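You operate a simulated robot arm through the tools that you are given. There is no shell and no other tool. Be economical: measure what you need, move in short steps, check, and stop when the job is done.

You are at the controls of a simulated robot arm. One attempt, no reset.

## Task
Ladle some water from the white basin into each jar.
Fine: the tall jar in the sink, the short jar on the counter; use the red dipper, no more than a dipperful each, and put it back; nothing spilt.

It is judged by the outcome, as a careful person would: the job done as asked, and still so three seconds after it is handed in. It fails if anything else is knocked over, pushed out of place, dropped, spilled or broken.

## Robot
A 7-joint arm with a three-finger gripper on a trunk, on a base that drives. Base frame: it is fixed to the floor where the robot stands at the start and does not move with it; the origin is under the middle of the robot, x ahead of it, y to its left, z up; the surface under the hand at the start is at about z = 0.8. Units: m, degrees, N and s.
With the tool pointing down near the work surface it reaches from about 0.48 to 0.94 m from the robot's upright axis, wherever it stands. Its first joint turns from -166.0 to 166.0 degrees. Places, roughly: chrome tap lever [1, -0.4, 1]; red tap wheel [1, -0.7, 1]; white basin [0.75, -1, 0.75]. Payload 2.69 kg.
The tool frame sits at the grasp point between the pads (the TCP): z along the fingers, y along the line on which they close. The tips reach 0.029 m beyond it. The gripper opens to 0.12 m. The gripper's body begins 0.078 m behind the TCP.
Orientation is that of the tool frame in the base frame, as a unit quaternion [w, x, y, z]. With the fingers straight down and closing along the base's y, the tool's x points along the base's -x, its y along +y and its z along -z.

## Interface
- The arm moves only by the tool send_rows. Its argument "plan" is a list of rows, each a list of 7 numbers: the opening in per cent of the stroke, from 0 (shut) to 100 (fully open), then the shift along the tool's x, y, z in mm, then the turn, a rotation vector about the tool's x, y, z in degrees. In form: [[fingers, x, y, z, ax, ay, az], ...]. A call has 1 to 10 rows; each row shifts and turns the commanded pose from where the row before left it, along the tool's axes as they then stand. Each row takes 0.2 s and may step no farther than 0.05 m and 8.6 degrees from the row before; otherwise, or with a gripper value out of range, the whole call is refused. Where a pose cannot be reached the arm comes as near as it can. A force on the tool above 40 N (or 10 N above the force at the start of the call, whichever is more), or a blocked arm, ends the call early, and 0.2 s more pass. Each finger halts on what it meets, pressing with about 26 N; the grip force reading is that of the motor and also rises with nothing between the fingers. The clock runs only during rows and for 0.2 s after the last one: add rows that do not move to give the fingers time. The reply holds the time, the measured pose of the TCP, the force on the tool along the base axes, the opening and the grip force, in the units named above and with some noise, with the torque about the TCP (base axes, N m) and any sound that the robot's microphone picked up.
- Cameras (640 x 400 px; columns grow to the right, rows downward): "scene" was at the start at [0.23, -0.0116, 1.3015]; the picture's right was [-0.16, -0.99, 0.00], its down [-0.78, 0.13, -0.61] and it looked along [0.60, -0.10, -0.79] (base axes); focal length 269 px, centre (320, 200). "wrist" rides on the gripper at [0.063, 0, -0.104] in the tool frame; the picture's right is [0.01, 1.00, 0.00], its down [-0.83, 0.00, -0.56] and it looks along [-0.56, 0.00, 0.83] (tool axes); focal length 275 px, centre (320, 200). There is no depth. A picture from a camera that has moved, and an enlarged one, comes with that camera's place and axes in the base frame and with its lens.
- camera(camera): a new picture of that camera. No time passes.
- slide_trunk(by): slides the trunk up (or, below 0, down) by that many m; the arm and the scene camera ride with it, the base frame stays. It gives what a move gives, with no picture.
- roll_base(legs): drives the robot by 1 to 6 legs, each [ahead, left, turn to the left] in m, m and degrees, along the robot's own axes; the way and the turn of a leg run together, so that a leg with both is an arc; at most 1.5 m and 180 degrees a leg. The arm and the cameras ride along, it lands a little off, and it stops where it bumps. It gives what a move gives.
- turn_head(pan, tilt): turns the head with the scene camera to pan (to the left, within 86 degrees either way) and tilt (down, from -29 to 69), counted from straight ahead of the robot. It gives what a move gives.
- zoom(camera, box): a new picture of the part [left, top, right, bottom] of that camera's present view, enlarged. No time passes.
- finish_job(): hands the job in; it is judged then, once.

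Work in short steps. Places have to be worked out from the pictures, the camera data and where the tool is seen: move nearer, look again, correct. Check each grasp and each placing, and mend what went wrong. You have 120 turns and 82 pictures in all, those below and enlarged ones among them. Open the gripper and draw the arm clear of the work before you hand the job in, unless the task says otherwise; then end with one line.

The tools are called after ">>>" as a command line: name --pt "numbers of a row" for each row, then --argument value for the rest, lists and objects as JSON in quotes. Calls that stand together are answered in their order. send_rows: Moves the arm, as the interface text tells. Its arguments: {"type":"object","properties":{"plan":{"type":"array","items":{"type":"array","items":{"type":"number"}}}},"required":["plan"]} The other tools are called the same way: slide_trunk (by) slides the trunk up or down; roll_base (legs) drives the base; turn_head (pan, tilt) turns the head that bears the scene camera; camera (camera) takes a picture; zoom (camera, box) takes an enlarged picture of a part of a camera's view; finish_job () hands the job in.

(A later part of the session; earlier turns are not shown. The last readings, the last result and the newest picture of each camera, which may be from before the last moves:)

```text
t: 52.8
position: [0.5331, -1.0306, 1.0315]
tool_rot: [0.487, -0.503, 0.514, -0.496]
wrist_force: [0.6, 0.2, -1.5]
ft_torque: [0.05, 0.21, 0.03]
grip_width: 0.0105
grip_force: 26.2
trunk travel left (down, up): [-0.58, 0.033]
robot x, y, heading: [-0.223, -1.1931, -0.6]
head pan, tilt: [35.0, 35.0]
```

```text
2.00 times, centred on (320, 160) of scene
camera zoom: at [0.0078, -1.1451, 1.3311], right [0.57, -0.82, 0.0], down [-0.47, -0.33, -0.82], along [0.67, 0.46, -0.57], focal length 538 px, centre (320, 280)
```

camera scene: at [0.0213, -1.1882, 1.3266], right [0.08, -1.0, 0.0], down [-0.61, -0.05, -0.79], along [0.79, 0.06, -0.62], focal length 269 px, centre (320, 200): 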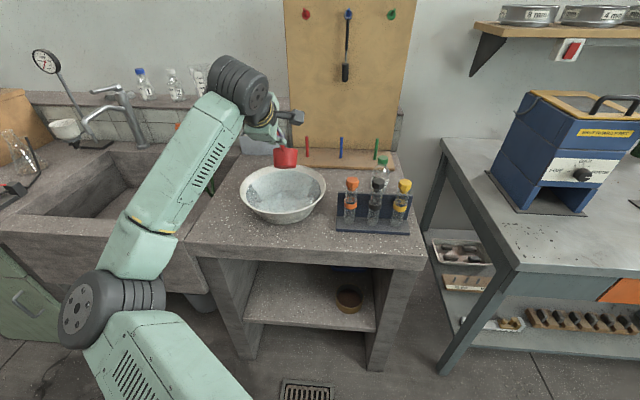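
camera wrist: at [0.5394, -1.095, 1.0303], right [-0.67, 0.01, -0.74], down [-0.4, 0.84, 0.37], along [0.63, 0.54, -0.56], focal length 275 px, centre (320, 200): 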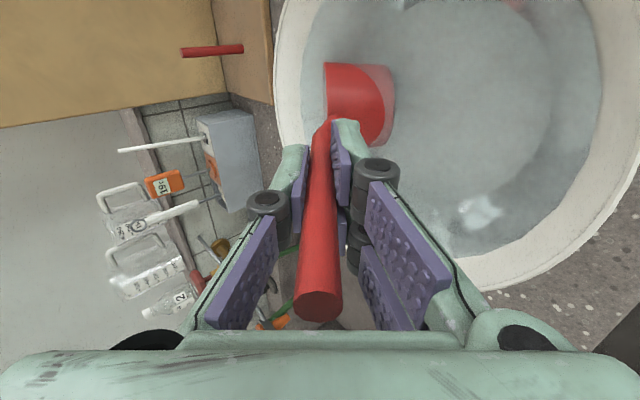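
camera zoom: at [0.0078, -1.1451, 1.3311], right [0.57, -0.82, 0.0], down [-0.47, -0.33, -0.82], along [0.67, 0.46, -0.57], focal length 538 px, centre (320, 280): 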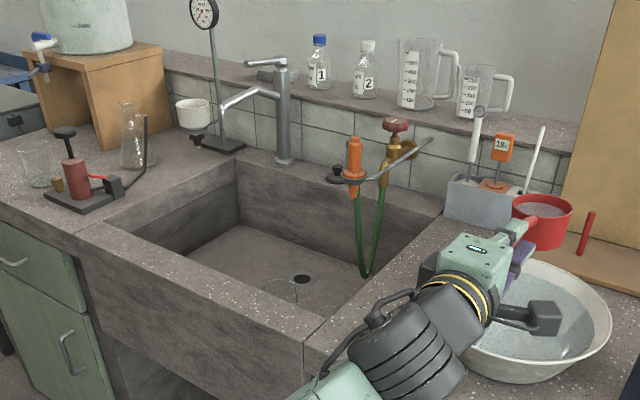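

Triangulating three views puts the tall jar's rim centre at about (0.644, -0.62, 0.73), radius about 0.033. The orange nozzle is near (0.78, -0.69, 0.95), so I'll back off 8 cm and strafe left 0.38 with the dipper level.

>>> roll_base --legs '[[-0.08, 0, 0.5], [0, 0.38, 0]]'

>>> turn_head --pan 10 --tilt 42

>>> camera --camera "scene"

>>> camera --camera "wrist"

```text
t: 56.9
position: [0.4512, -0.6425, 1.033]
tool_rot: [0.49, -0.506, 0.511, -0.493]
wrist_force: [0.2, -0.8, -2.8]
ft_torque: [-0.02, 0.19, 0.01]
grip_width: 0.0104
grip_force: 26.5
trunk travel left (down, up): [-0.58, 0.033]
robot x, y, heading: [-0.3013, -0.8156, 0.3]
head pan, tilt: [35.0, 35.0]
```

```text
t: 57.8
position: [0.4508, -0.6432, 1.0333]
tool_rot: [0.49, -0.506, 0.51, -0.493]
wrist_force: [-0.3, 0.3, -1.5]
ft_torque: [0.03, 0.21, -0.04]
grip_width: 0.0103
grip_force: 25.9
trunk travel left (down, up): [-0.58, 0.033]
robot x, y, heading: [-0.2997, -0.8149, 0.2]
head pan, tilt: [10.0, 42.0]
```

```text
44 pictures are left
camera scene: at [-0.062, -0.8003, 1.3206], right [0.18, -0.98, 0.0], down [-0.66, -0.12, -0.74], along [0.73, 0.14, -0.67], focal length 269 px, centre (320, 200)
```

scene: 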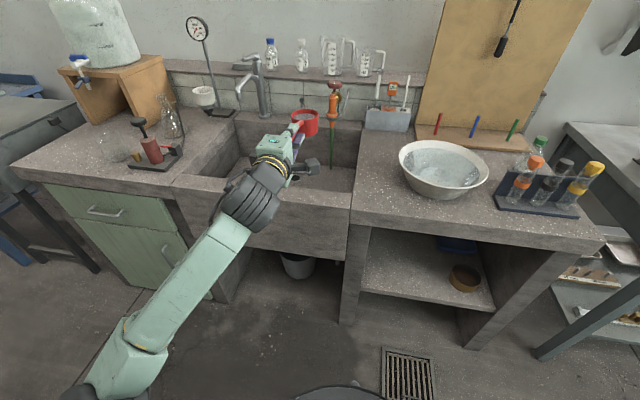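

```text
43 pictures are left
camera wrist: at [0.3471, -0.7041, 1.0354], right [-0.03, 0.0, -1.0], down [-0.55, 0.83, 0.02], along [0.83, 0.55, -0.03], focal length 275 px, centre (320, 200)
```

wrist: 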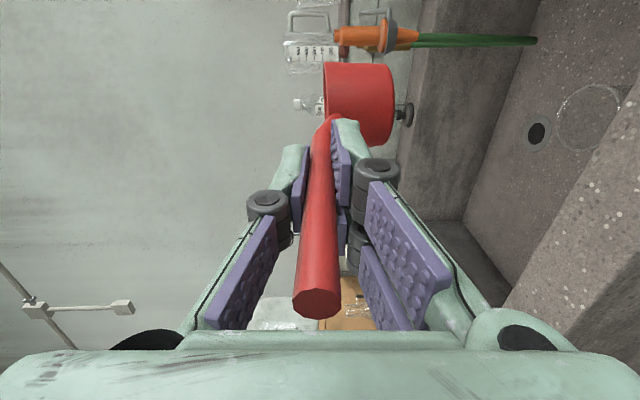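

The wrist view puts the tall jar's rim at (0.638, -0.613), which agrees well. I'll move forward 6.5 cm, lower the trunk part way, and check again.

>>> roll_base --legs '[[0.065, -0.01, 0]]'

>>> slide_trunk --by -0.13

>>> camera --camera "wrist"

>>> zoom --camera "scene" --box '[200, 60, 400, 185]'

```text
t: 58.8
position: [0.5151, -0.6515, 1.0313]
tool_rot: [0.49, -0.507, 0.511, -0.492]
wrist_force: [0.5, -0.8, -2.7]
ft_torque: [0.01, 0.17, 0.03]
grip_width: 0.0103
grip_force: 26.3
trunk travel left (down, up): [-0.58, 0.033]
robot x, y, heading: [-0.2395, -0.8264, 0.7]
head pan, tilt: [10.0, 42.0]
```

```text
t: 60.4
position: [0.5135, -0.6519, 0.902]
tool_rot: [0.491, -0.506, 0.51, -0.493]
wrist_force: [-1.0, -0.8, -2.0]
ft_torque: [0.01, 0.23, 0.0]
grip_width: 0.0106
grip_force: 25.9
trunk travel left (down, up): [-0.45, 0.163]
robot x, y, heading: [-0.2386, -0.8284, 0.7]
head pan, tilt: [10.0, 42.0]
```

```text
42 pictures are left
camera wrist: at [0.4087, -0.7135, 0.9055], right [-0.03, 0.0, -1.0], down [-0.55, 0.83, 0.02], along [0.83, 0.55, -0.03], focal length 275 px, centre (320, 200)
```

wrist: 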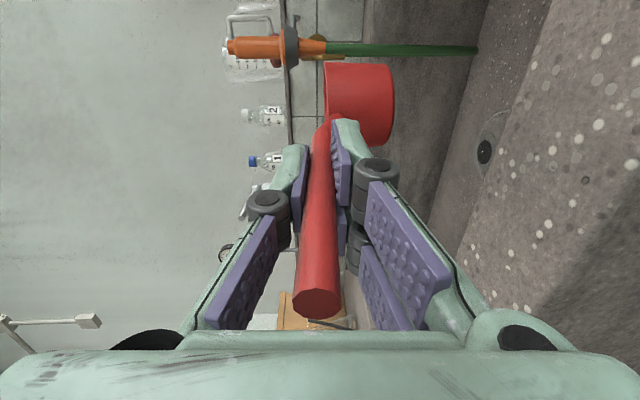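

```text
3.20 times, centred on (300, 122) of scene
camera zoom: at [-0.0004, -0.8099, 1.1907], right [0.18, -0.98, 0.0], down [-0.66, -0.12, -0.74], along [0.73, 0.14, -0.67], focal length 860 px, centre (384, 448)
```

zoom: 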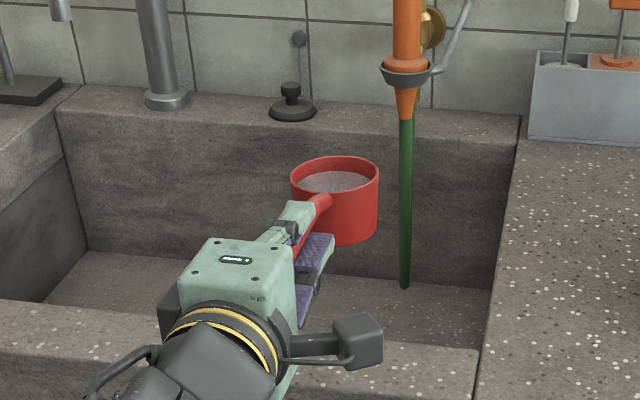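

The cup is where I predicted, with its centre at about (0.639, -0.65). I'll lower another 6 cm, begin rolling toward the left (+y), and check before the water reaches the lip.

>>> slide_trunk --by -0.058

>>> send_rows --pt "0 0 0 0 0 0 -4" --pt "0 0 0 0 0 0 -4" --pt "0 0 0 0 0 0 -4" --pt "0 0 0 0 0 0 0"

>>> zoom --camera "scene" --box '[220, 60, 380, 160]'

>>> camera --camera "wrist"

```text
t: 61.4
position: [0.514, -0.651, 0.8449]
tool_rot: [0.49, -0.507, 0.511, -0.492]
wrist_force: [-0.1, 0.2, -1.8]
ft_torque: [0.0, 0.2, 0.02]
grip_width: 0.0105
grip_force: 25.7
trunk travel left (down, up): [-0.392, 0.221]
robot x, y, heading: [-0.2388, -0.8273, 0.3]
head pan, tilt: [10.0, 42.0]
```

```text
t: 62.4
position: [0.514, -0.6512, 0.8437]
tool_rot: [-0.436, 0.557, -0.454, 0.541]
wrist_force: [-0.1, 0.2, -1.2]
ft_torque: [-0.01, 0.26, 0.04]
grip_width: 0.0103
grip_force: 25.9
trunk travel left (down, up): [-0.392, 0.221]
robot x, y, heading: [-0.2349, -0.8251, 0.6]
head pan, tilt: [10.0, 42.0]
```

```text
4.00 times, centred on (300, 110) of scene
camera zoom: at [-0.0003, -0.8099, 1.1326], right [0.18, -0.98, 0.0], down [-0.66, -0.12, -0.74], along [0.73, 0.14, -0.67], focal length 1075 px, centre (400, 560)
```

zoom: 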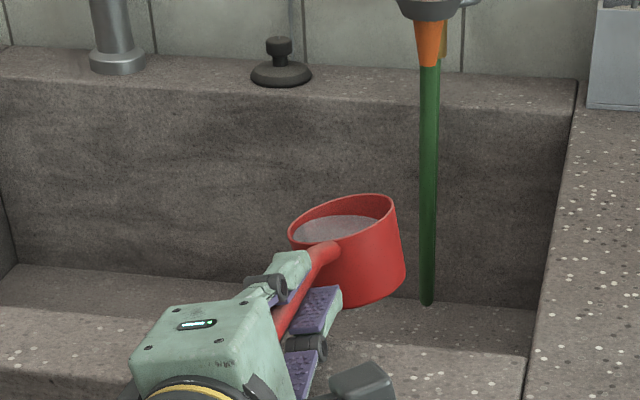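

```text
39 pictures are left
camera wrist: at [0.4097, -0.7124, 0.8604], right [-0.04, -0.21, -0.98], down [-0.56, 0.82, -0.16], along [0.83, 0.54, -0.15], focal length 275 px, centre (320, 200)
```

wrist: 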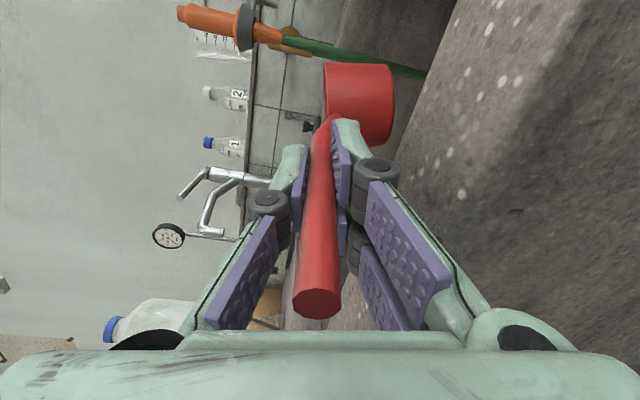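

The water is tilting toward the left lip as planned, with the lip at y≈-0.62 over the jar. I'll continue the slow roll while keeping the lip over the jar mouth.

>>> send_rows --pt "0 -0.8 -0.3 0 0 0 -3.4" --pt "0 -0.9 -0.3 0 0 0 -3.4" --pt "0 -1.0 -0.4 0 0 0 -3.4" --pt "0 -1.0 -0.5 0 0 0 -3.4" --pt "0 -1.0 -0.6 0 0 0 -3.4" --pt "0 -1.1 -0.7 0 0 0 -3.4" --pt "0 -1.1 -0.8 0 0 0 -3.4" --pt "0 -1.1 -0.9 0 0 0 -3.4"

>>> zoom --camera "scene" --box '[220, 60, 380, 160]'

```text
t: 64.2
position: [0.5125, -0.6425, 0.8445]
tool_rot: [-0.296, 0.649, -0.31, 0.629]
wrist_force: [0.2, 0.3, -1.9]
ft_torque: [0.05, 0.19, -0.01]
grip_width: 0.0107
grip_force: 25.8
trunk travel left (down, up): [-0.392, 0.221]
robot x, y, heading: [-0.2405, -0.8266, 0.5]
head pan, tilt: [10.0, 42.0]
```

```text
4.00 times, centred on (300, 110) of scene
camera zoom: at [-0.0003, -0.8099, 1.1326], right [0.18, -0.98, 0.0], down [-0.66, -0.12, -0.74], along [0.73, 0.14, -0.67], focal length 1075 px, centre (400, 560)
```

zoom: 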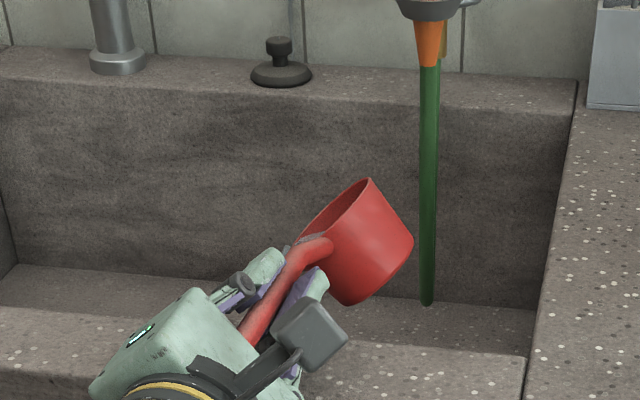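

The lip measures about (0.638, -0.623, 0.817), right over the jar. I'll continue the roll.

>>> send_rows --pt "0 -1.3 -1.1 0 0 0 -3.4" --pt "0 -1.3 -1.2 0 0 0 -3.4" --pt "0 -1.2 -1.3 0 0 0 -3.4" --pt "0 -1.2 -1.4 0 0 0 -3.4" --pt "0 -1.1 -1.5 0 0 0 -3.4" --pt "0 -1.0 -1.6 0 0 0 -3.4" --pt "0 -0.9 -1.7 0 0 0 -3.4" --pt "0 -0.8 -1.7 0 0 0 -3.4" --pt "0 0 0 0 0 0 0"

>>> camera --camera "wrist"

>>> zoom --camera "scene" --box '[200, 60, 400, 185]'

```text
t: 66.2
position: [0.5127, -0.6284, 0.8447]
tool_rot: [-0.139, 0.704, -0.15, 0.68]
wrist_force: [0.6, 0.5, -0.6]
ft_torque: [0.07, 0.12, 0.0]
grip_width: 0.0106
grip_force: 26.0
trunk travel left (down, up): [-0.392, 0.221]
robot x, y, heading: [-0.24, -0.8273, 0.6]
head pan, tilt: [10.0, 42.0]
```

```text
37 pictures are left
camera wrist: at [0.4109, -0.652, 0.9056], right [-0.02, -0.92, -0.4], down [-0.58, 0.33, -0.74], along [0.81, 0.21, -0.54], focal length 275 px, centre (320, 200)
```

wrist: 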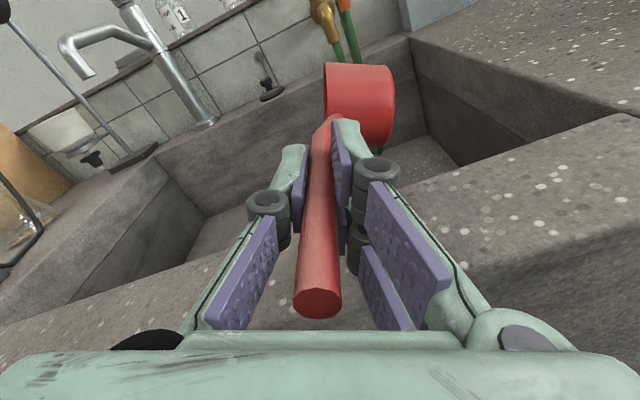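

```text
3.20 times, centred on (300, 122) of scene
camera zoom: at [-0.0004, -0.8099, 1.1326], right [0.18, -0.98, 0.0], down [-0.66, -0.12, -0.74], along [0.73, 0.14, -0.67], focal length 860 px, centre (384, 448)
```

zoom: 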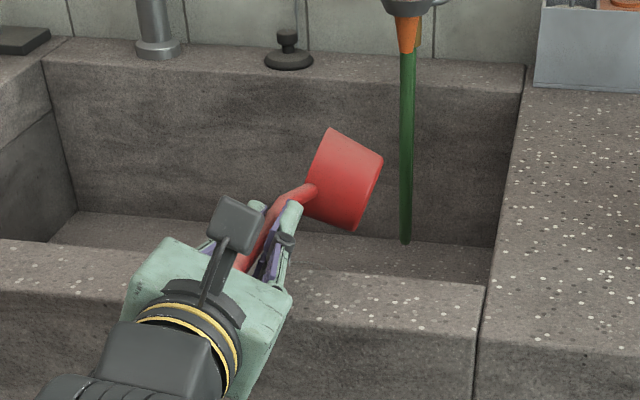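

Torque is dropping, so the water is leaving. I'll continue to about 108° to empty the cup.

>>> send_rows --pt "0 -0.9 -2.0 0 0 0 -4.2" --pt "0 -0.7 -2.3 0 0 0 -4.2" --pt "0 -0.5 -2.4 0 0 0 -4.2" --pt "0 -0.4 -2.5 0 0 0 -4.2" --pt "0 -0.2 -2.5 0 0 0 -4.2" --pt "0 0 -2.6 0 0 0 -4.2" --pt "0 0.2 -2.6 0 0 0 -4.2" --pt "0 0.4 -2.6 0 0 0 -4.2" --pt "0 0.6 -2.6 0 0 0 -4.2" --pt "0 0.7 -2.4 0 0 0 -4.2"

>>> send_rows --pt "0 0 0 0 0 0 0" --pt "0 0 0 0 0 0 0" --pt "0 0 0 0 0 0 0" --pt "0 0 0 0 0 0 0" --pt "0 0 0 0 0 0 0"

>>> zoom --camera "scene" --box '[200, 60, 400, 185]'

```text
t: 68.3
position: [0.5131, -0.6031, 0.848]
tool_rot: [0.113, 0.711, 0.113, 0.685]
wrist_force: [0.9, 0.8, -0.4]
ft_torque: [0.01, 0.14, 0.0]
grip_width: 0.0103
grip_force: 25.9
trunk travel left (down, up): [-0.392, 0.221]
robot x, y, heading: [-0.2403, -0.8286, 0.7]
head pan, tilt: [10.0, 42.0]
```

```text
t: 69.5
position: [0.5119, -0.6034, 0.8474]
tool_rot: [0.112, 0.71, 0.112, 0.686]
wrist_force: [-0.1, -0.4, -1.0]
ft_torque: [0.05, 0.11, 0.0]
grip_width: 0.0103
grip_force: 26.1
trunk travel left (down, up): [-0.392, 0.221]
robot x, y, heading: [-0.2385, -0.8262, 0.6]
head pan, tilt: [10.0, 42.0]
```

```text
3.20 times, centred on (300, 122) of scene
camera zoom: at [-0.0004, -0.8099, 1.1326], right [0.18, -0.98, 0.0], down [-0.66, -0.12, -0.74], along [0.73, 0.14, -0.67], focal length 860 px, centre (384, 448)
```

zoom: 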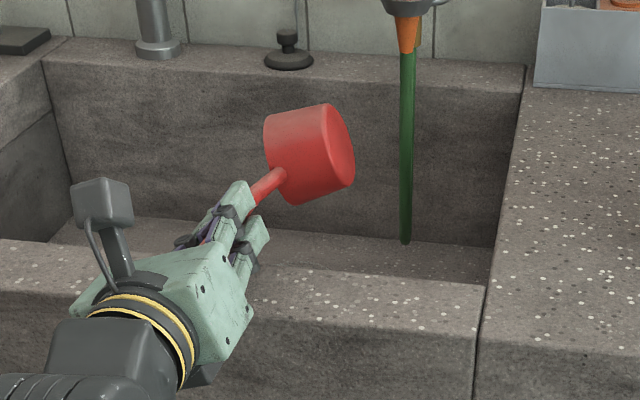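

The cup is empty (torque is back to 0.11). I'll roll back level over the jar and then rise.

>>> send_rows --pt "0 0 0 0 0 0 8.3" --pt "0 0 0 0 0 0 8.3" --pt "0 0 0 0 0 0 8.3" --pt "0 0 0 0 0 0 8.3" --pt "0 0 0 0 0 0 8.3" --pt "0 0 0 0 0 0 8.3" --pt "0 0 0 0 0 0 8.3" --pt "0 0 0 0 0 0 8.3" --pt "0 0 0 0 0 0 8.3" --pt "0 0 0 0 0 0 8.3"

>>> send_rows --pt "0 0 0 0 0 0 8.3" --pt "0 0 0 0 0 0 8.3" --pt "0 0 0 0 0 0 8.3" --pt "0 0 0 0 0 0 0"

>>> slide_trunk --by 0.19

>>> roll_base --legs '[[-0.08, 0, -0.6]]'

>>> camera --camera "wrist"

```text
t: 71.8
position: [0.5125, -0.6022, 0.8463]
tool_rot: [-0.371, 0.606, -0.387, 0.588]
wrist_force: [-0.3, 1.0, -0.4]
ft_torque: [0.02, 0.12, -0.06]
grip_width: 0.0104
grip_force: 25.7
trunk travel left (down, up): [-0.392, 0.221]
robot x, y, heading: [-0.2363, -0.8285, 0.7]
head pan, tilt: [10.0, 42.0]
```

```text
t: 72.8
position: [0.5137, -0.6021, 0.8463]
tool_rot: [-0.487, 0.509, -0.509, 0.495]
wrist_force: [-0.5, -0.4, -0.8]
ft_torque: [-0.05, 0.13, 0.02]
grip_width: 0.0103
grip_force: 25.6
trunk travel left (down, up): [-0.392, 0.221]
robot x, y, heading: [-0.2414, -0.8244, 0.3]
head pan, tilt: [10.0, 42.0]
```

```text
t: 74.8
position: [0.5134, -0.6018, 1.0358]
tool_rot: [-0.488, 0.51, -0.508, 0.495]
wrist_force: [-0.7, -0.1, -1.1]
ft_torque: [0.0, 0.08, 0.01]
grip_width: 0.0106
grip_force: 26.4
trunk travel left (down, up): [-0.582, 0.031]
robot x, y, heading: [-0.2402, -0.8274, 0.4]
head pan, tilt: [10.0, 42.0]
```

```text
t: 75.9
position: [0.4337, -0.6104, 1.0374]
tool_rot: [0.487, -0.506, 0.51, -0.497]
wrist_force: [-0.1, 0.9, -0.8]
ft_torque: [0.03, 0.14, 0.05]
grip_width: 0.0104
grip_force: 25.8
trunk travel left (down, up): [-0.582, 0.031]
robot x, y, heading: [-0.3176, -0.8285, -0.1]
head pan, tilt: [10.0, 42.0]
```

```text
34 pictures are left
camera wrist: at [0.3305, -0.671, 1.0404], right [-0.03, -0.01, -1.0], down [-0.54, 0.84, 0.01], along [0.84, 0.54, -0.04], focal length 275 px, centre (320, 200)
```

wrist: 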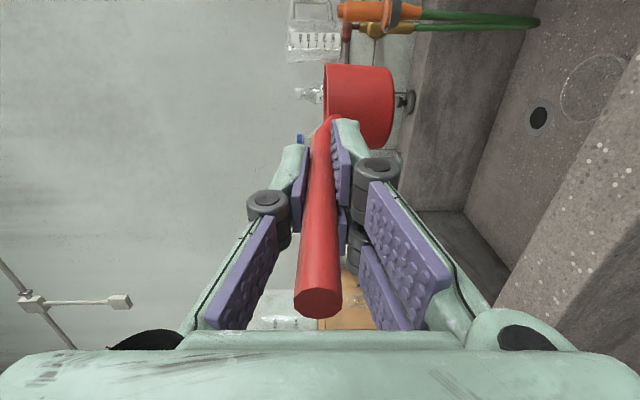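

I'll zoom on the jar to check the water and look for any spill.

>>> zoom --camera "wrist" --box '[520, 30, 640, 150]'

```text
3.33 times, centred on (580, 90) of wrist
camera zoom: at [0.3305, -0.671, 1.0404], right [-0.03, -0.01, -1.0], down [-0.54, 0.84, 0.01], along [0.84, 0.54, -0.04], focal length 918 px, centre (-547, 567)
```

zoom: 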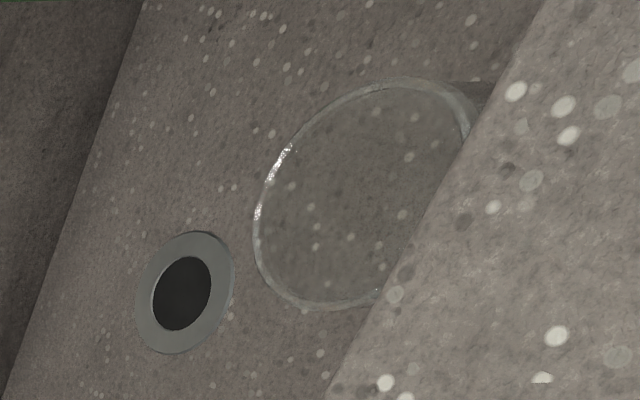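

Only the rim is visible from here. The cup is empty, so I'll pitch the tool down to look into the jar with the wrist camera.

>>> send_rows --pt "0 0 -6 0 -8.5 0 0" --pt "0 0 -6 0 -8.5 0 0" --pt "0 0 -6 0 -8.5 0 0" --pt "0 0 -6 0 -8.5 0 0" --pt "0 0 -6 0 -8.5 0 0" --pt "0 0 0 0 -6 0 0"

>>> camera --camera "wrist"

```text
t: 77.3
position: [0.4459, -0.6114, 1.0645]
tool_rot: [0.234, -0.662, 0.67, -0.243]
wrist_force: [0.0, 0.9, -0.8]
ft_torque: [-0.04, 0.08, 0.02]
grip_width: 0.0106
grip_force: 26.0
trunk travel left (down, up): [-0.582, 0.031]
robot x, y, heading: [-0.3184, -0.8286, -0.2]
head pan, tilt: [10.0, 42.0]
```

```text
32 pictures are left
camera wrist: at [0.3797, -0.6712, 1.1447], right [-0.77, 0.0, -0.63], down [-0.34, 0.84, 0.42], along [0.53, 0.54, -0.65], focal length 275 px, centre (320, 200)
```

wrist: 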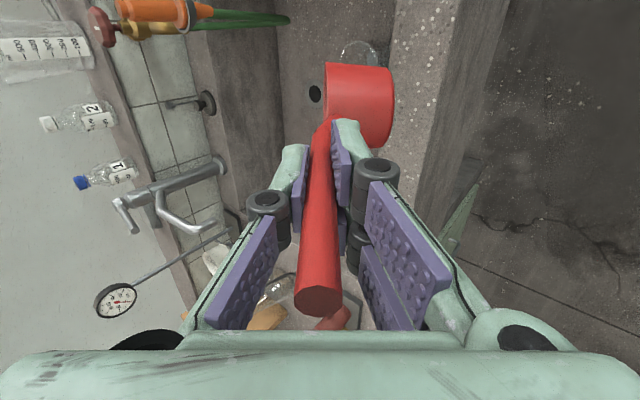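

The cup half hides the jar, so I'll shift the tool 45 mm left and zoom.

>>> send_rows --pt "0 -25 0 0 0 0 0" --pt "0 -20 0 0 0 0 0" --pt "0 0 0 0 0 0 0"

>>> zoom --camera "wrist" --box '[280, 0, 440, 100]'

```text
t: 78.1
position: [0.4454, -0.5654, 1.0645]
tool_rot: [0.234, -0.661, 0.67, -0.243]
wrist_force: [-1.0, 0.0, -0.7]
ft_torque: [-0.05, 0.01, 0.01]
grip_width: 0.0105
grip_force: 26.3
trunk travel left (down, up): [-0.582, 0.031]
robot x, y, heading: [-0.3186, -0.8248, -0.1]
head pan, tilt: [10.0, 42.0]
```

```text
4.00 times, centred on (360, 50) of wrist
camera zoom: at [0.3793, -0.6266, 1.1445], right [-0.77, 0.0, -0.64], down [-0.34, 0.84, 0.42], along [0.54, 0.54, -0.65], focal length 1101 px, centre (160, 800)
```

zoom: 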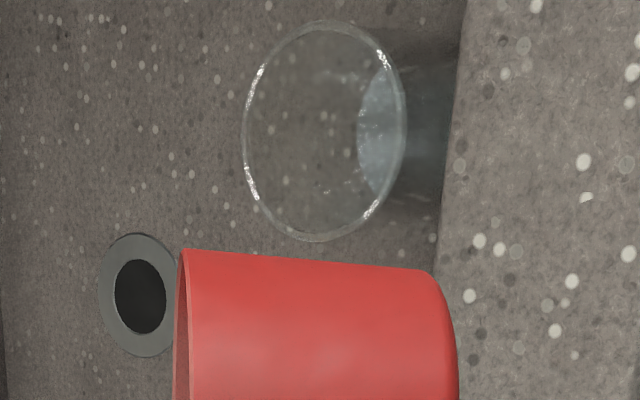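

Bluish water is visible in the tall jar and the sink floor looks dry. Now I'll return to the basin for the second dip, still pitched down and above rim height.

>>> roll_base --legs '[[0, -0.469, 0], [0.19, 0, 0]]'

>>> turn_head --pan 5 --tilt 38

>>> camera --camera "scene"

```text
t: 83.3
position: [0.6361, -1.0353, 1.0628]
tool_rot: [0.234, -0.658, 0.672, -0.245]
wrist_force: [-0.3, -0.2, -1.1]
ft_torque: [0.01, 0.01, 0.0]
grip_width: 0.0106
grip_force: 26.0
trunk travel left (down, up): [-0.582, 0.031]
robot x, y, heading: [-0.1292, -1.294, -0.6]
head pan, tilt: [10.0, 42.0]
```

```text
t: 84.0
position: [0.6358, -1.0361, 1.0644]
tool_rot: [0.234, -0.659, 0.672, -0.244]
wrist_force: [0.5, -0.5, -0.6]
ft_torque: [0.02, 0.06, 0.01]
grip_width: 0.0104
grip_force: 25.9
trunk travel left (down, up): [-0.582, 0.031]
robot x, y, heading: [-0.1318, -1.2943, -0.6]
head pan, tilt: [5.0, 38.0]
```

```text
30 pictures are left
camera scene: at [0.1108, -1.2851, 1.3285], right [0.08, -1.0, 0.0], down [-0.61, -0.05, -0.79], along [0.79, 0.06, -0.62], focal length 269 px, centre (320, 200)
```

scene: 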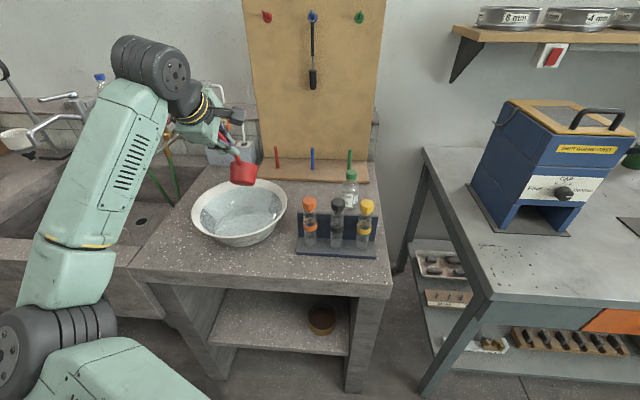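

The basin hasn't moved. I'll pitch to the same dip angle and lower to the same depth, just off the bottom.

>>> send_rows --pt "0 0 -6.9 5.7 -7.75 0 0" --pt "0 0 -7.5 4.7 -7.75 0 0" --pt "0 0 5.9 13.2 0 0 0" --pt "0 0 5.9 13.2 0 0 0" --pt "0 0 5.9 13.2 0 0 0" --pt "0 0 5.9 13.2 0 0 0" --pt "0 0 5.9 13.2 0 0 0" --pt "0 0 5.9 13.2 0 0 0" --pt "0 0 1 2 0 0 0"

>>> zoom --camera "wrist" --box '[260, 0, 500, 180]'

```text
t: 86.0
position: [0.6534, -1.0367, 0.9746]
tool_rot: [0.143, -0.684, 0.699, -0.152]
wrist_force: [-0.3, -0.5, -1.7]
ft_torque: [0.02, 0.04, -0.01]
grip_width: 0.0105
grip_force: 26.0
trunk travel left (down, up): [-0.582, 0.031]
robot x, y, heading: [-0.1309, -1.2883, -0.4]
head pan, tilt: [5.0, 38.0]
```

```text
2.22 times, centred on (380, 90) of wrist
camera zoom: at [0.6097, -1.0971, 1.0709], right [-0.91, 0.01, -0.41], down [-0.21, 0.84, 0.5], along [0.35, 0.54, -0.76], focal length 612 px, centre (187, 444)
```

zoom: 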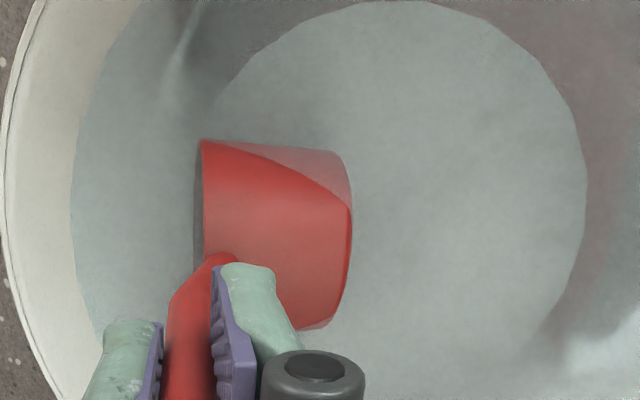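

The waterline is just at the lip and the water is slightly lower after the first dip. I'll pitch 6° steeper and go about 2 mm deeper.

>>> send_rows --pt "0 0 -8.2 3.6 -3 0 0" --pt "0 0 -7.5 4.5 -3 0 0" --pt "0 0 0.4 1 0 0 0" --pt "0 0 0 0 0 0 0" --pt "0 0 0 0 0 0 0"

>>> zoom --camera "wrist" --box '[260, 0, 500, 180]'

```text
t: 87.2
position: [0.6693, -1.0373, 0.976]
tool_rot: [0.108, -0.69, 0.706, -0.116]
wrist_force: [0.2, 1.7, 15.9]
ft_torque: [0.27, -0.21, 0.06]
grip_width: 0.0105
grip_force: 26.1
trunk travel left (down, up): [-0.582, 0.031]
robot x, y, heading: [-0.1324, -1.2888, -0.3]
head pan, tilt: [5.0, 38.0]
```

```text
2.22 times, centred on (380, 90) of wrist
camera zoom: at [0.6362, -1.0985, 1.075], right [-0.95, 0.02, -0.31], down [-0.16, 0.84, 0.52], along [0.27, 0.54, -0.79], focal length 612 px, centre (187, 444)
```

zoom: 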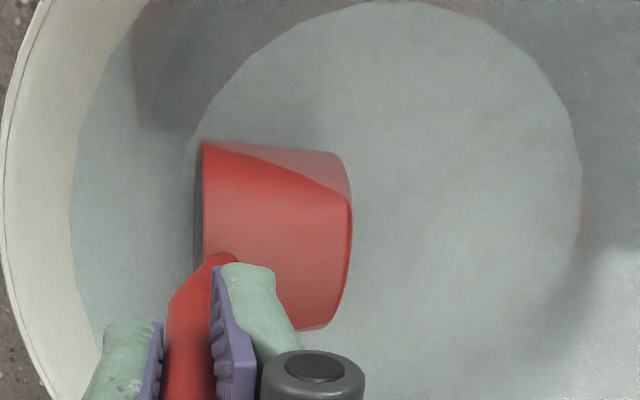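

I'm touching the bottom at about 16 N, so I'll ease up slightly and begin the same slow scoop rotation back.

>>> send_rows --pt "0 0 7.4 -3.4 3 0 0" --pt "0 0 7.4 -3.2 3 0 0"

>>> send_rows --pt "0 0 9.85 -3.6 4.25 0 0" --pt "0 0 9.85 -3.1 4.25 0 0" --pt "0 0 12.3 -3.1 4.25 0 0" --pt "0 0 12.3 -2.6 4.25 0 0" --pt "0 0 12.3 -3.0 4.25 0 0" --pt "0 0 12.3 -2.5 4.25 0 0" --pt "0 0 7.7 -6.6 4.25 0 0" --pt "0 0 7.7 -6.6 4.25 0 0" --pt "0 0 -0.4 -10.6 4.25 0 0" --pt "0 0 -0.4 -10.6 4.25 0 0"

>>> zoom --camera "scene" --box '[180, 130, 340, 250]'

```text
t: 87.8
position: [0.6536, -1.0378, 0.9746]
tool_rot: [0.142, -0.684, 0.7, -0.152]
wrist_force: [-3.7, 0.7, 8.7]
ft_torque: [0.02, 0.45, 0.01]
grip_width: 0.0106
grip_force: 25.9
trunk travel left (down, up): [-0.582, 0.031]
robot x, y, heading: [-0.1322, -1.2961, -0.8]
head pan, tilt: [5.0, 38.0]
```

```text
t: 90.0
position: [0.551, -1.0345, 0.9571]
tool_rot: [0.381, -0.585, 0.597, -0.394]
wrist_force: [0.2, 0.4, -2.0]
ft_torque: [-0.01, 0.23, 0.02]
grip_width: 0.0104
grip_force: 26.5
trunk travel left (down, up): [-0.582, 0.031]
robot x, y, heading: [-0.1314, -1.2899, -0.7]
head pan, tilt: [5.0, 38.0]
```

```text
3.33 times, centred on (260, 190) of scene
camera zoom: at [0.1109, -1.2851, 1.3286], right [0.08, -1.0, 0.0], down [-0.61, -0.05, -0.79], along [0.79, 0.06, -0.62], focal length 896 px, centre (520, 233)
```

zoom: 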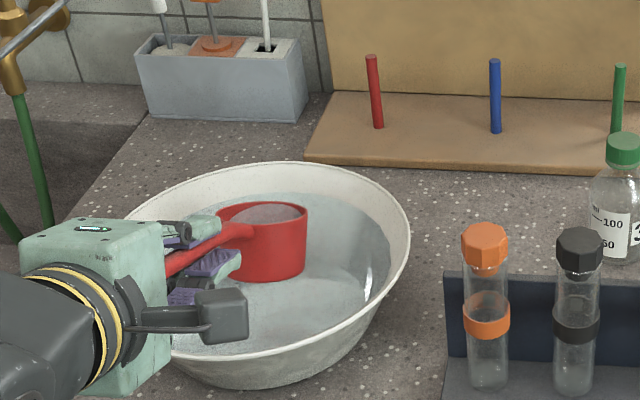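

Water has been scooped again. I'll raise and level as before.

>>> send_rows --pt "0 0 -9.5 -7 3.6 0 0" --pt "0 0 -9.8 -6.5 3.6 0 0" --pt "0 0 -10 -6 3.6 0 0" --pt "0 0 -10.3 -5 3.6 0 0" --pt "0 0 -10.5 -4.5 3.6 0 0" --pt "0 0 -10.8 -4 3.5 0 0" --pt "0 0 -10 0 0 0 0" --pt "0 0 0 0 0 0 0" --pt "0 0 0 0 0 0 0"

>>> camera --camera "scene"

>>> zoom --camera "scene" --box '[180, 120, 340, 240]'

```text
t: 92.0
position: [0.5337, -1.0332, 1.0348]
tool_rot: [0.484, -0.504, 0.513, -0.499]
wrist_force: [0.6, -0.3, -2.7]
ft_torque: [-0.01, 0.22, 0.0]
grip_width: 0.0107
grip_force: 25.9
trunk travel left (down, up): [-0.582, 0.031]
robot x, y, heading: [-0.1319, -1.2913, -0.4]
head pan, tilt: [5.0, 38.0]
```

```text
26 pictures are left
camera scene: at [0.1109, -1.2851, 1.3285], right [0.08, -1.0, 0.0], down [-0.61, -0.05, -0.79], along [0.79, 0.06, -0.62], focal length 269 px, centre (320, 200)
```

scene: 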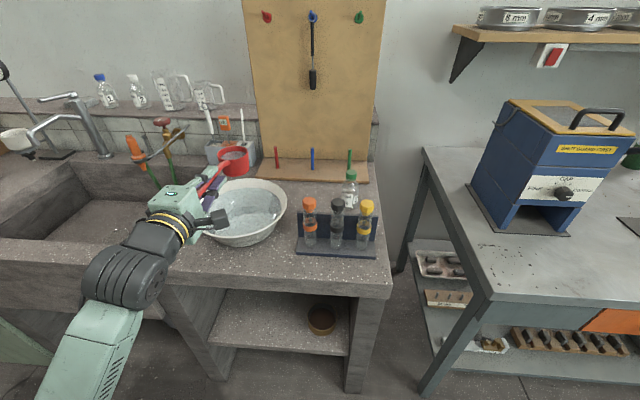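

```text
3.33 times, centred on (260, 180) of scene
camera zoom: at [0.1109, -1.2851, 1.3285], right [0.08, -1.0, 0.0], down [-0.61, -0.05, -0.79], along [0.79, 0.06, -0.62], focal length 896 px, centre (520, 267)
```

zoom: 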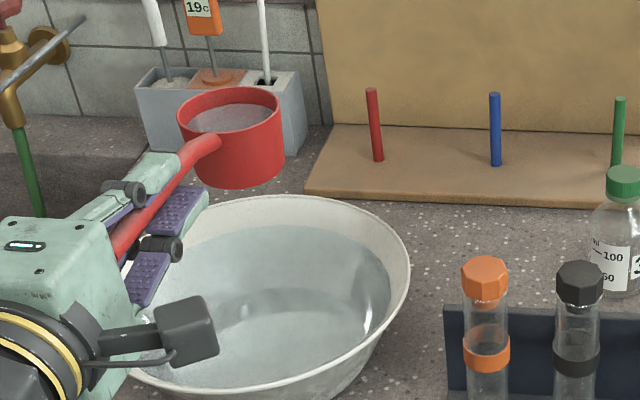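

The dipper is level with about the same load. I'll back off clear of the counter, strafe left to the short jar at (0.594, 0.035), and look before moving in.

>>> roll_base --legs '[[-0.25, 0, 0.4], [0, 1.033, 0]]'

>>> turn_head --pan 12 --tilt 38

>>> camera --camera "scene"

>>> camera --camera "wrist"

```text
t: 101.8
position: [0.2966, 0.016, 1.0341]
tool_rot: [0.485, -0.506, 0.511, -0.498]
wrist_force: [0.1, 0.6, -1.7]
ft_torque: [0.0, 0.22, -0.02]
grip_width: 0.0104
grip_force: 26.1
trunk travel left (down, up): [-0.582, 0.031]
robot x, y, heading: [-0.3709, -0.2452, -0.4]
head pan, tilt: [5.0, 38.0]
```

```text
t: 102.5
position: [0.2962, 0.0161, 1.0338]
tool_rot: [0.485, -0.506, 0.512, -0.497]
wrist_force: [-0.6, -0.5, -2.0]
ft_torque: [0.0, 0.23, -0.01]
grip_width: 0.0102
grip_force: 25.8
trunk travel left (down, up): [-0.582, 0.031]
robot x, y, heading: [-0.3712, -0.2456, -0.3]
head pan, tilt: [12.0, 38.0]
```

```text
24 pictures are left
camera scene: at [-0.1277, -0.2277, 1.3285], right [0.2, -0.98, 0.0], down [-0.6, -0.13, -0.79], along [0.77, 0.16, -0.62], focal length 269 px, centre (320, 200)
```

scene: 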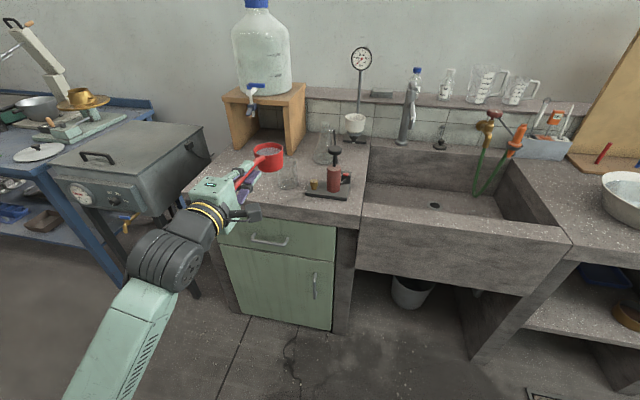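

```text
23 pictures are left
camera wrist: at [0.1909, -0.0445, 1.0382], right [-0.04, -0.01, -1.0], down [-0.54, 0.84, 0.01], along [0.84, 0.54, -0.04], focal length 275 px, centre (320, 200)
```

wrist: 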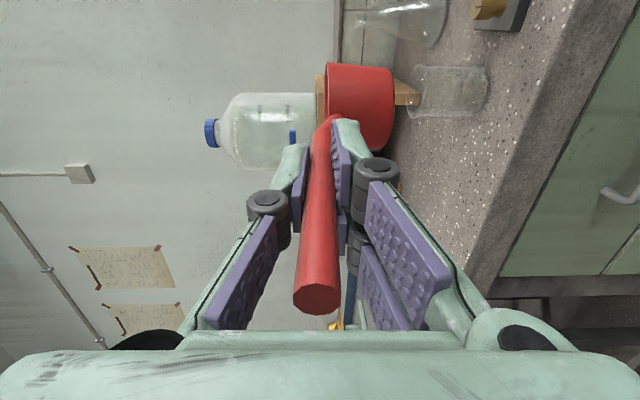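

The wrist view confirms the jar rim at (0.588, 0.034, 0.885). I'll move in with the cup just right of the jar and lower to leave clearance above the rim.

>>> roll_base --legs '[[0.172, -0.023, 0]]'

>>> slide_trunk --by -0.066

>>> zoom --camera "scene" --box '[220, 100, 380, 220]'

>>> camera --camera "wrist"

```text
t: 104.0
position: [0.4688, -0.0052, 1.0337]
tool_rot: [0.486, -0.506, 0.511, -0.497]
wrist_force: [-1.1, -0.8, -1.5]
ft_torque: [-0.01, 0.22, -0.02]
grip_width: 0.0104
grip_force: 25.5
trunk travel left (down, up): [-0.582, 0.031]
robot x, y, heading: [-0.1966, -0.2694, -0.3]
head pan, tilt: [12.0, 38.0]
```

```text
t: 105.0
position: [0.4684, -0.007, 0.9684]
tool_rot: [0.485, -0.506, 0.511, -0.497]
wrist_force: [0.3, 0.3, -1.2]
ft_torque: [0.0, 0.27, -0.01]
grip_width: 0.0106
grip_force: 26.0
trunk travel left (down, up): [-0.516, 0.097]
robot x, y, heading: [-0.194, -0.2708, -0.3]
head pan, tilt: [12.0, 38.0]
```

```text
3.33 times, centred on (300, 160) of scene
camera zoom: at [0.0449, -0.2506, 1.2626], right [0.21, -0.98, 0.0], down [-0.6, -0.13, -0.79], along [0.77, 0.16, -0.62], focal length 896 px, centre (387, 333)
```

zoom: 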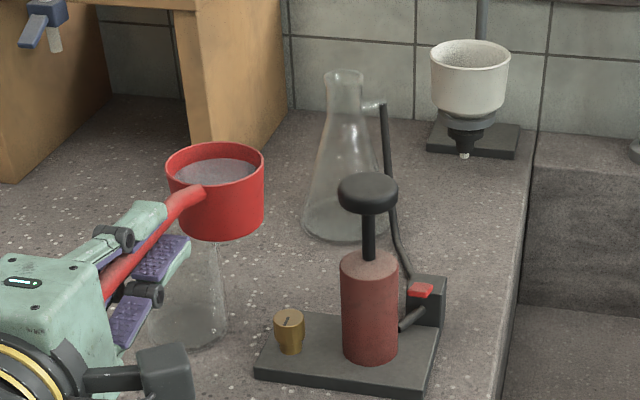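

```text
21 pictures are left
camera wrist: at [0.3633, -0.0672, 0.9723], right [-0.04, -0.01, -1.0], down [-0.54, 0.84, 0.01], along [0.84, 0.54, -0.04], focal length 275 px, centre (320, 200)
```

wrist: 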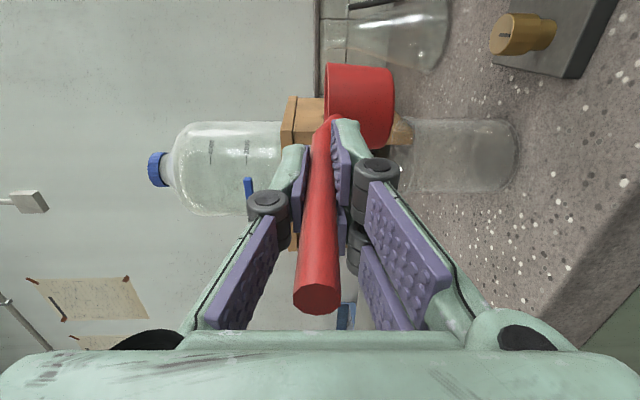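

The cup is at (0.593, -0.009) with the jar just left of it, and there's clearance all around. I'll start the slow roll to the left with the same schedule as before.

>>> send_rows --pt "0 0 0 0 0 0 -4" --pt "0 0 0 0 0 0 -4" --pt "0 0 0 0 0 0 -4" --pt "0 -0.8 -0.3 0 0 0 -3.4" --pt "0 -0.9 -0.3 0 0 0 -3.4" --pt "0 -1.0 -0.4 0 0 0 -3.4" --pt "0 -1.0 -0.5 0 0 0 -3.4"

>>> zoom --camera "scene" --box '[220, 120, 340, 210]'

```text
t: 106.6
position: [0.4691, -0.0035, 0.969]
tool_rot: [-0.362, 0.608, -0.386, 0.592]
wrist_force: [0.1, -0.1, -2.1]
ft_torque: [0.0, 0.25, -0.04]
grip_width: 0.0106
grip_force: 25.9
trunk travel left (down, up): [-0.516, 0.097]
robot x, y, heading: [-0.197, -0.2691, -0.2]
head pan, tilt: [12.0, 38.0]
```

```text
4.44 times, centred on (280, 165) of scene
camera zoom: at [0.045, -0.2505, 1.2626], right [0.21, -0.98, 0.0], down [-0.6, -0.13, -0.79], along [0.77, 0.16, -0.62], focal length 1195 px, centre (498, 356)
```

zoom: 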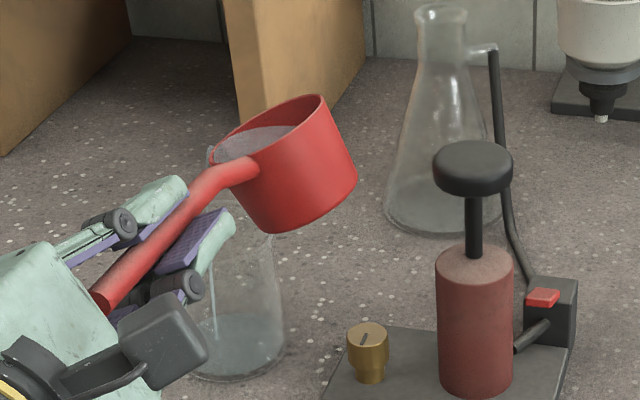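

A thin stream is clearly falling inside the short jar. I'll continue the slow roll.

>>> send_rows --pt "0 -1.0 -0.6 0 0 0 -3.4" --pt "0 -1.1 -0.7 0 0 0 -3.4" --pt "0 -1.1 -0.8 0 0 0 -3.4" --pt "0 -1.1 -0.9 0 0 0 -3.4" --pt "0 -1.3 -1.1 0 0 0 -3.4" --pt "0 -1.3 -1.2 0 0 0 -3.4" --pt "0 -1.2 -1.3 0 0 0 -3.4" --pt "0 -1.2 -1.4 0 0 0 -3.4"

>>> zoom --camera "scene" --box '[220, 120, 340, 210]'

```text
t: 108.4
position: [0.4684, 0.0102, 0.9702]
tool_rot: [-0.212, 0.681, -0.234, 0.661]
wrist_force: [0.1, -0.1, -1.5]
ft_torque: [0.06, 0.18, -0.02]
grip_width: 0.0105
grip_force: 26.4
trunk travel left (down, up): [-0.516, 0.097]
robot x, y, heading: [-0.1967, -0.2686, -0.1]
head pan, tilt: [12.0, 38.0]
```

```text
4.44 times, centred on (280, 165) of scene
camera zoom: at [0.045, -0.2506, 1.2626], right [0.21, -0.98, 0.0], down [-0.6, -0.13, -0.79], along [0.77, 0.16, -0.62], focal length 1195 px, centre (498, 356)
```

zoom: 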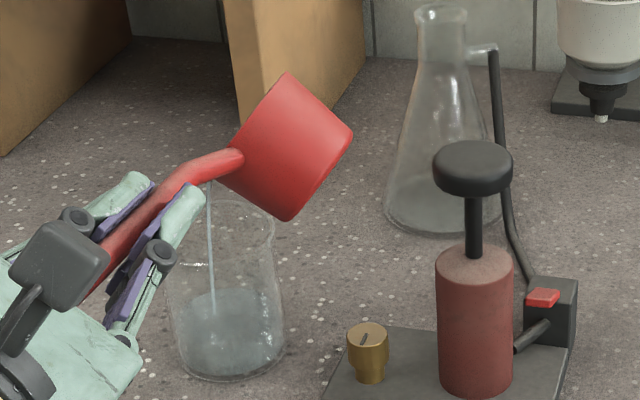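

The jar is filling cleanly, so I'll finish the pour.

>>> send_rows --pt "0 -1.1 -1.5 0 0 0 -3.4" --pt "0 -1.0 -1.6 0 0 0 -3.4" --pt "0 -0.9 -1.7 0 0 0 -3.4" --pt "0 -0.8 -1.7 0 0 0 -3.4" --pt "0 -0.9 -2.0 0 0 0 -4.2" --pt "0 -0.7 -2.3 0 0 0 -4.2" --pt "0 -0.5 -2.4 0 0 0 -4.2" --pt "0 -0.4 -2.5 0 0 0 -4.2" --pt "0 -0.2 -2.5 0 0 0 -4.2" --pt "0 0 -2.6 0 0 0 -4.2"

>>> send_rows --pt "0 0.2 -2.6 0 0 0 -4.2" --pt "0 0.4 -2.6 0 0 0 -4.2" --pt "0 0.6 -2.6 0 0 0 -4.2" --pt "0 0.7 -2.4 0 0 0 -4.2" --pt "0 0 0 0 0 0 0" --pt "0 0 0 0 0 0 0" --pt "0 0 0 0 0 0 0" --pt "0 0 0 0 0 0 0" --pt "0 0 0 0 0 0 0" --pt "0 0 0 0 0 0 0"

>>> zoom --camera "scene" --box '[220, 120, 340, 210]'

```text
t: 110.6
position: [0.47, 0.0317, 0.9693]
tool_rot: [0.019, 0.719, 0.007, 0.694]
wrist_force: [0.8, -0.9, -1.1]
ft_torque: [0.03, 0.12, -0.05]
grip_width: 0.0106
grip_force: 26.4
trunk travel left (down, up): [-0.516, 0.097]
robot x, y, heading: [-0.1953, -0.2711, -0.0]
head pan, tilt: [12.0, 38.0]
```

```text
t: 112.8
position: [0.4682, 0.0415, 0.9691]
tool_rot: [0.12, 0.711, 0.111, 0.684]
wrist_force: [-0.6, 0.0, -1.4]
ft_torque: [0.1, 0.14, 0.03]
grip_width: 0.0105
grip_force: 25.6
trunk travel left (down, up): [-0.516, 0.097]
robot x, y, heading: [-0.1945, -0.2663, -0.3]
head pan, tilt: [12.0, 38.0]
```

```text
4.44 times, centred on (280, 165) of scene
camera zoom: at [0.0449, -0.2506, 1.2626], right [0.21, -0.98, 0.0], down [-0.6, -0.13, -0.79], along [0.77, 0.16, -0.62], focal length 1195 px, centre (498, 356)
```

zoom: 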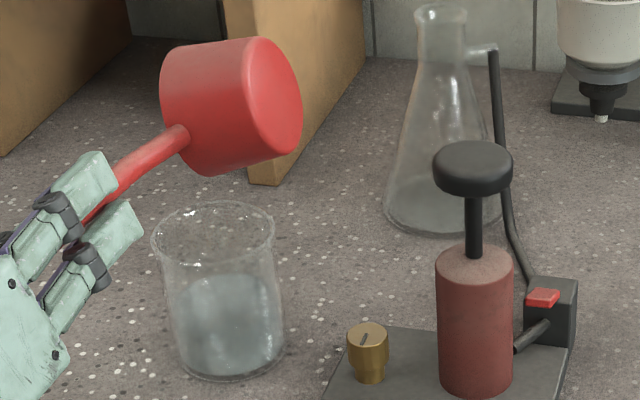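

The cup is empty and the short jar is about half full, with a dry counter. I'll roll back level over the jar and rise.

>>> send_rows --pt "0 0 0 0 0 0 8.3" --pt "0 0 0 0 0 0 8.3" --pt "0 0 0 0 0 0 8.3" --pt "0 0 0 0 0 0 8.3" --pt "0 0 0 0 0 0 8.3" --pt "0 0 0 0 0 0 8.3" --pt "0 0 0 0 0 0 8.3" --pt "0 0 0 0 0 0 8.3" --pt "0 0 0 0 0 0 8.3" --pt "0 0 0 0 0 0 8.3"

>>> send_rows --pt "0 0 0 0 0 0 8.3" --pt "0 0 0 0 0 0 8.3" --pt "0 0 0 0 0 0 8.3" --pt "0 0 0 0 0 0 0"

>>> slide_trunk --by 0.06

>>> roll_base --legs '[[-0.2, 0, 0], [0, 0.125, 0.3]]'

>>> camera --camera "wrist"

```text
t: 115.0
position: [0.4693, 0.0426, 0.9699]
tool_rot: [-0.365, 0.606, -0.388, 0.591]
wrist_force: [-0.5, 1.0, -1.3]
ft_torque: [0.04, 0.17, 0.0]
grip_width: 0.0106
grip_force: 26.3
trunk travel left (down, up): [-0.516, 0.097]
robot x, y, heading: [-0.1951, -0.2675, -0.1]
head pan, tilt: [12.0, 38.0]
```

```text
t: 116.0
position: [0.4703, 0.0441, 0.9689]
tool_rot: [0.484, -0.507, 0.51, -0.499]
wrist_force: [-0.6, -0.4, -1.1]
ft_torque: [-0.02, 0.15, 0.0]
grip_width: 0.0103
grip_force: 25.8
trunk travel left (down, up): [-0.516, 0.097]
robot x, y, heading: [-0.1929, -0.2667, -0.5]
head pan, tilt: [12.0, 38.0]
```

```text
t: 117.0
position: [0.47, 0.0423, 1.0304]
tool_rot: [0.483, -0.508, 0.509, -0.499]
wrist_force: [0.7, -0.7, -1.4]
ft_torque: [0.01, 0.1, 0.02]
grip_width: 0.0103
grip_force: 26.0
trunk travel left (down, up): [-0.576, 0.037]
robot x, y, heading: [-0.1962, -0.2658, -0.1]
head pan, tilt: [12.0, 38.0]
```

```text
t: 119.9
position: [0.2712, 0.1733, 1.0302]
tool_rot: [-0.483, 0.509, -0.509, 0.499]
wrist_force: [0.2, -0.3, -1.0]
ft_torque: [-0.03, 0.09, -0.02]
grip_width: 0.0105
grip_force: 26.1
trunk travel left (down, up): [-0.576, 0.037]
robot x, y, heading: [-0.3921, -0.1393, 0.0]
head pan, tilt: [12.0, 38.0]
```

```text
17 pictures are left
camera wrist: at [0.1668, 0.1112, 1.0345], right [-0.04, -0.02, -1.0], down [-0.54, 0.84, 0.0], along [0.84, 0.54, -0.04], focal length 275 px, centre (320, 200)
```

wrist: 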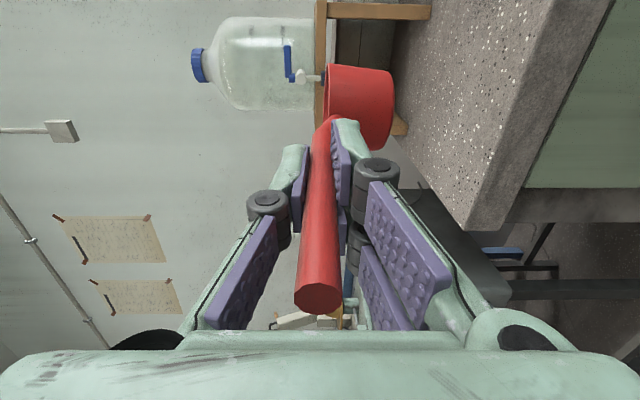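

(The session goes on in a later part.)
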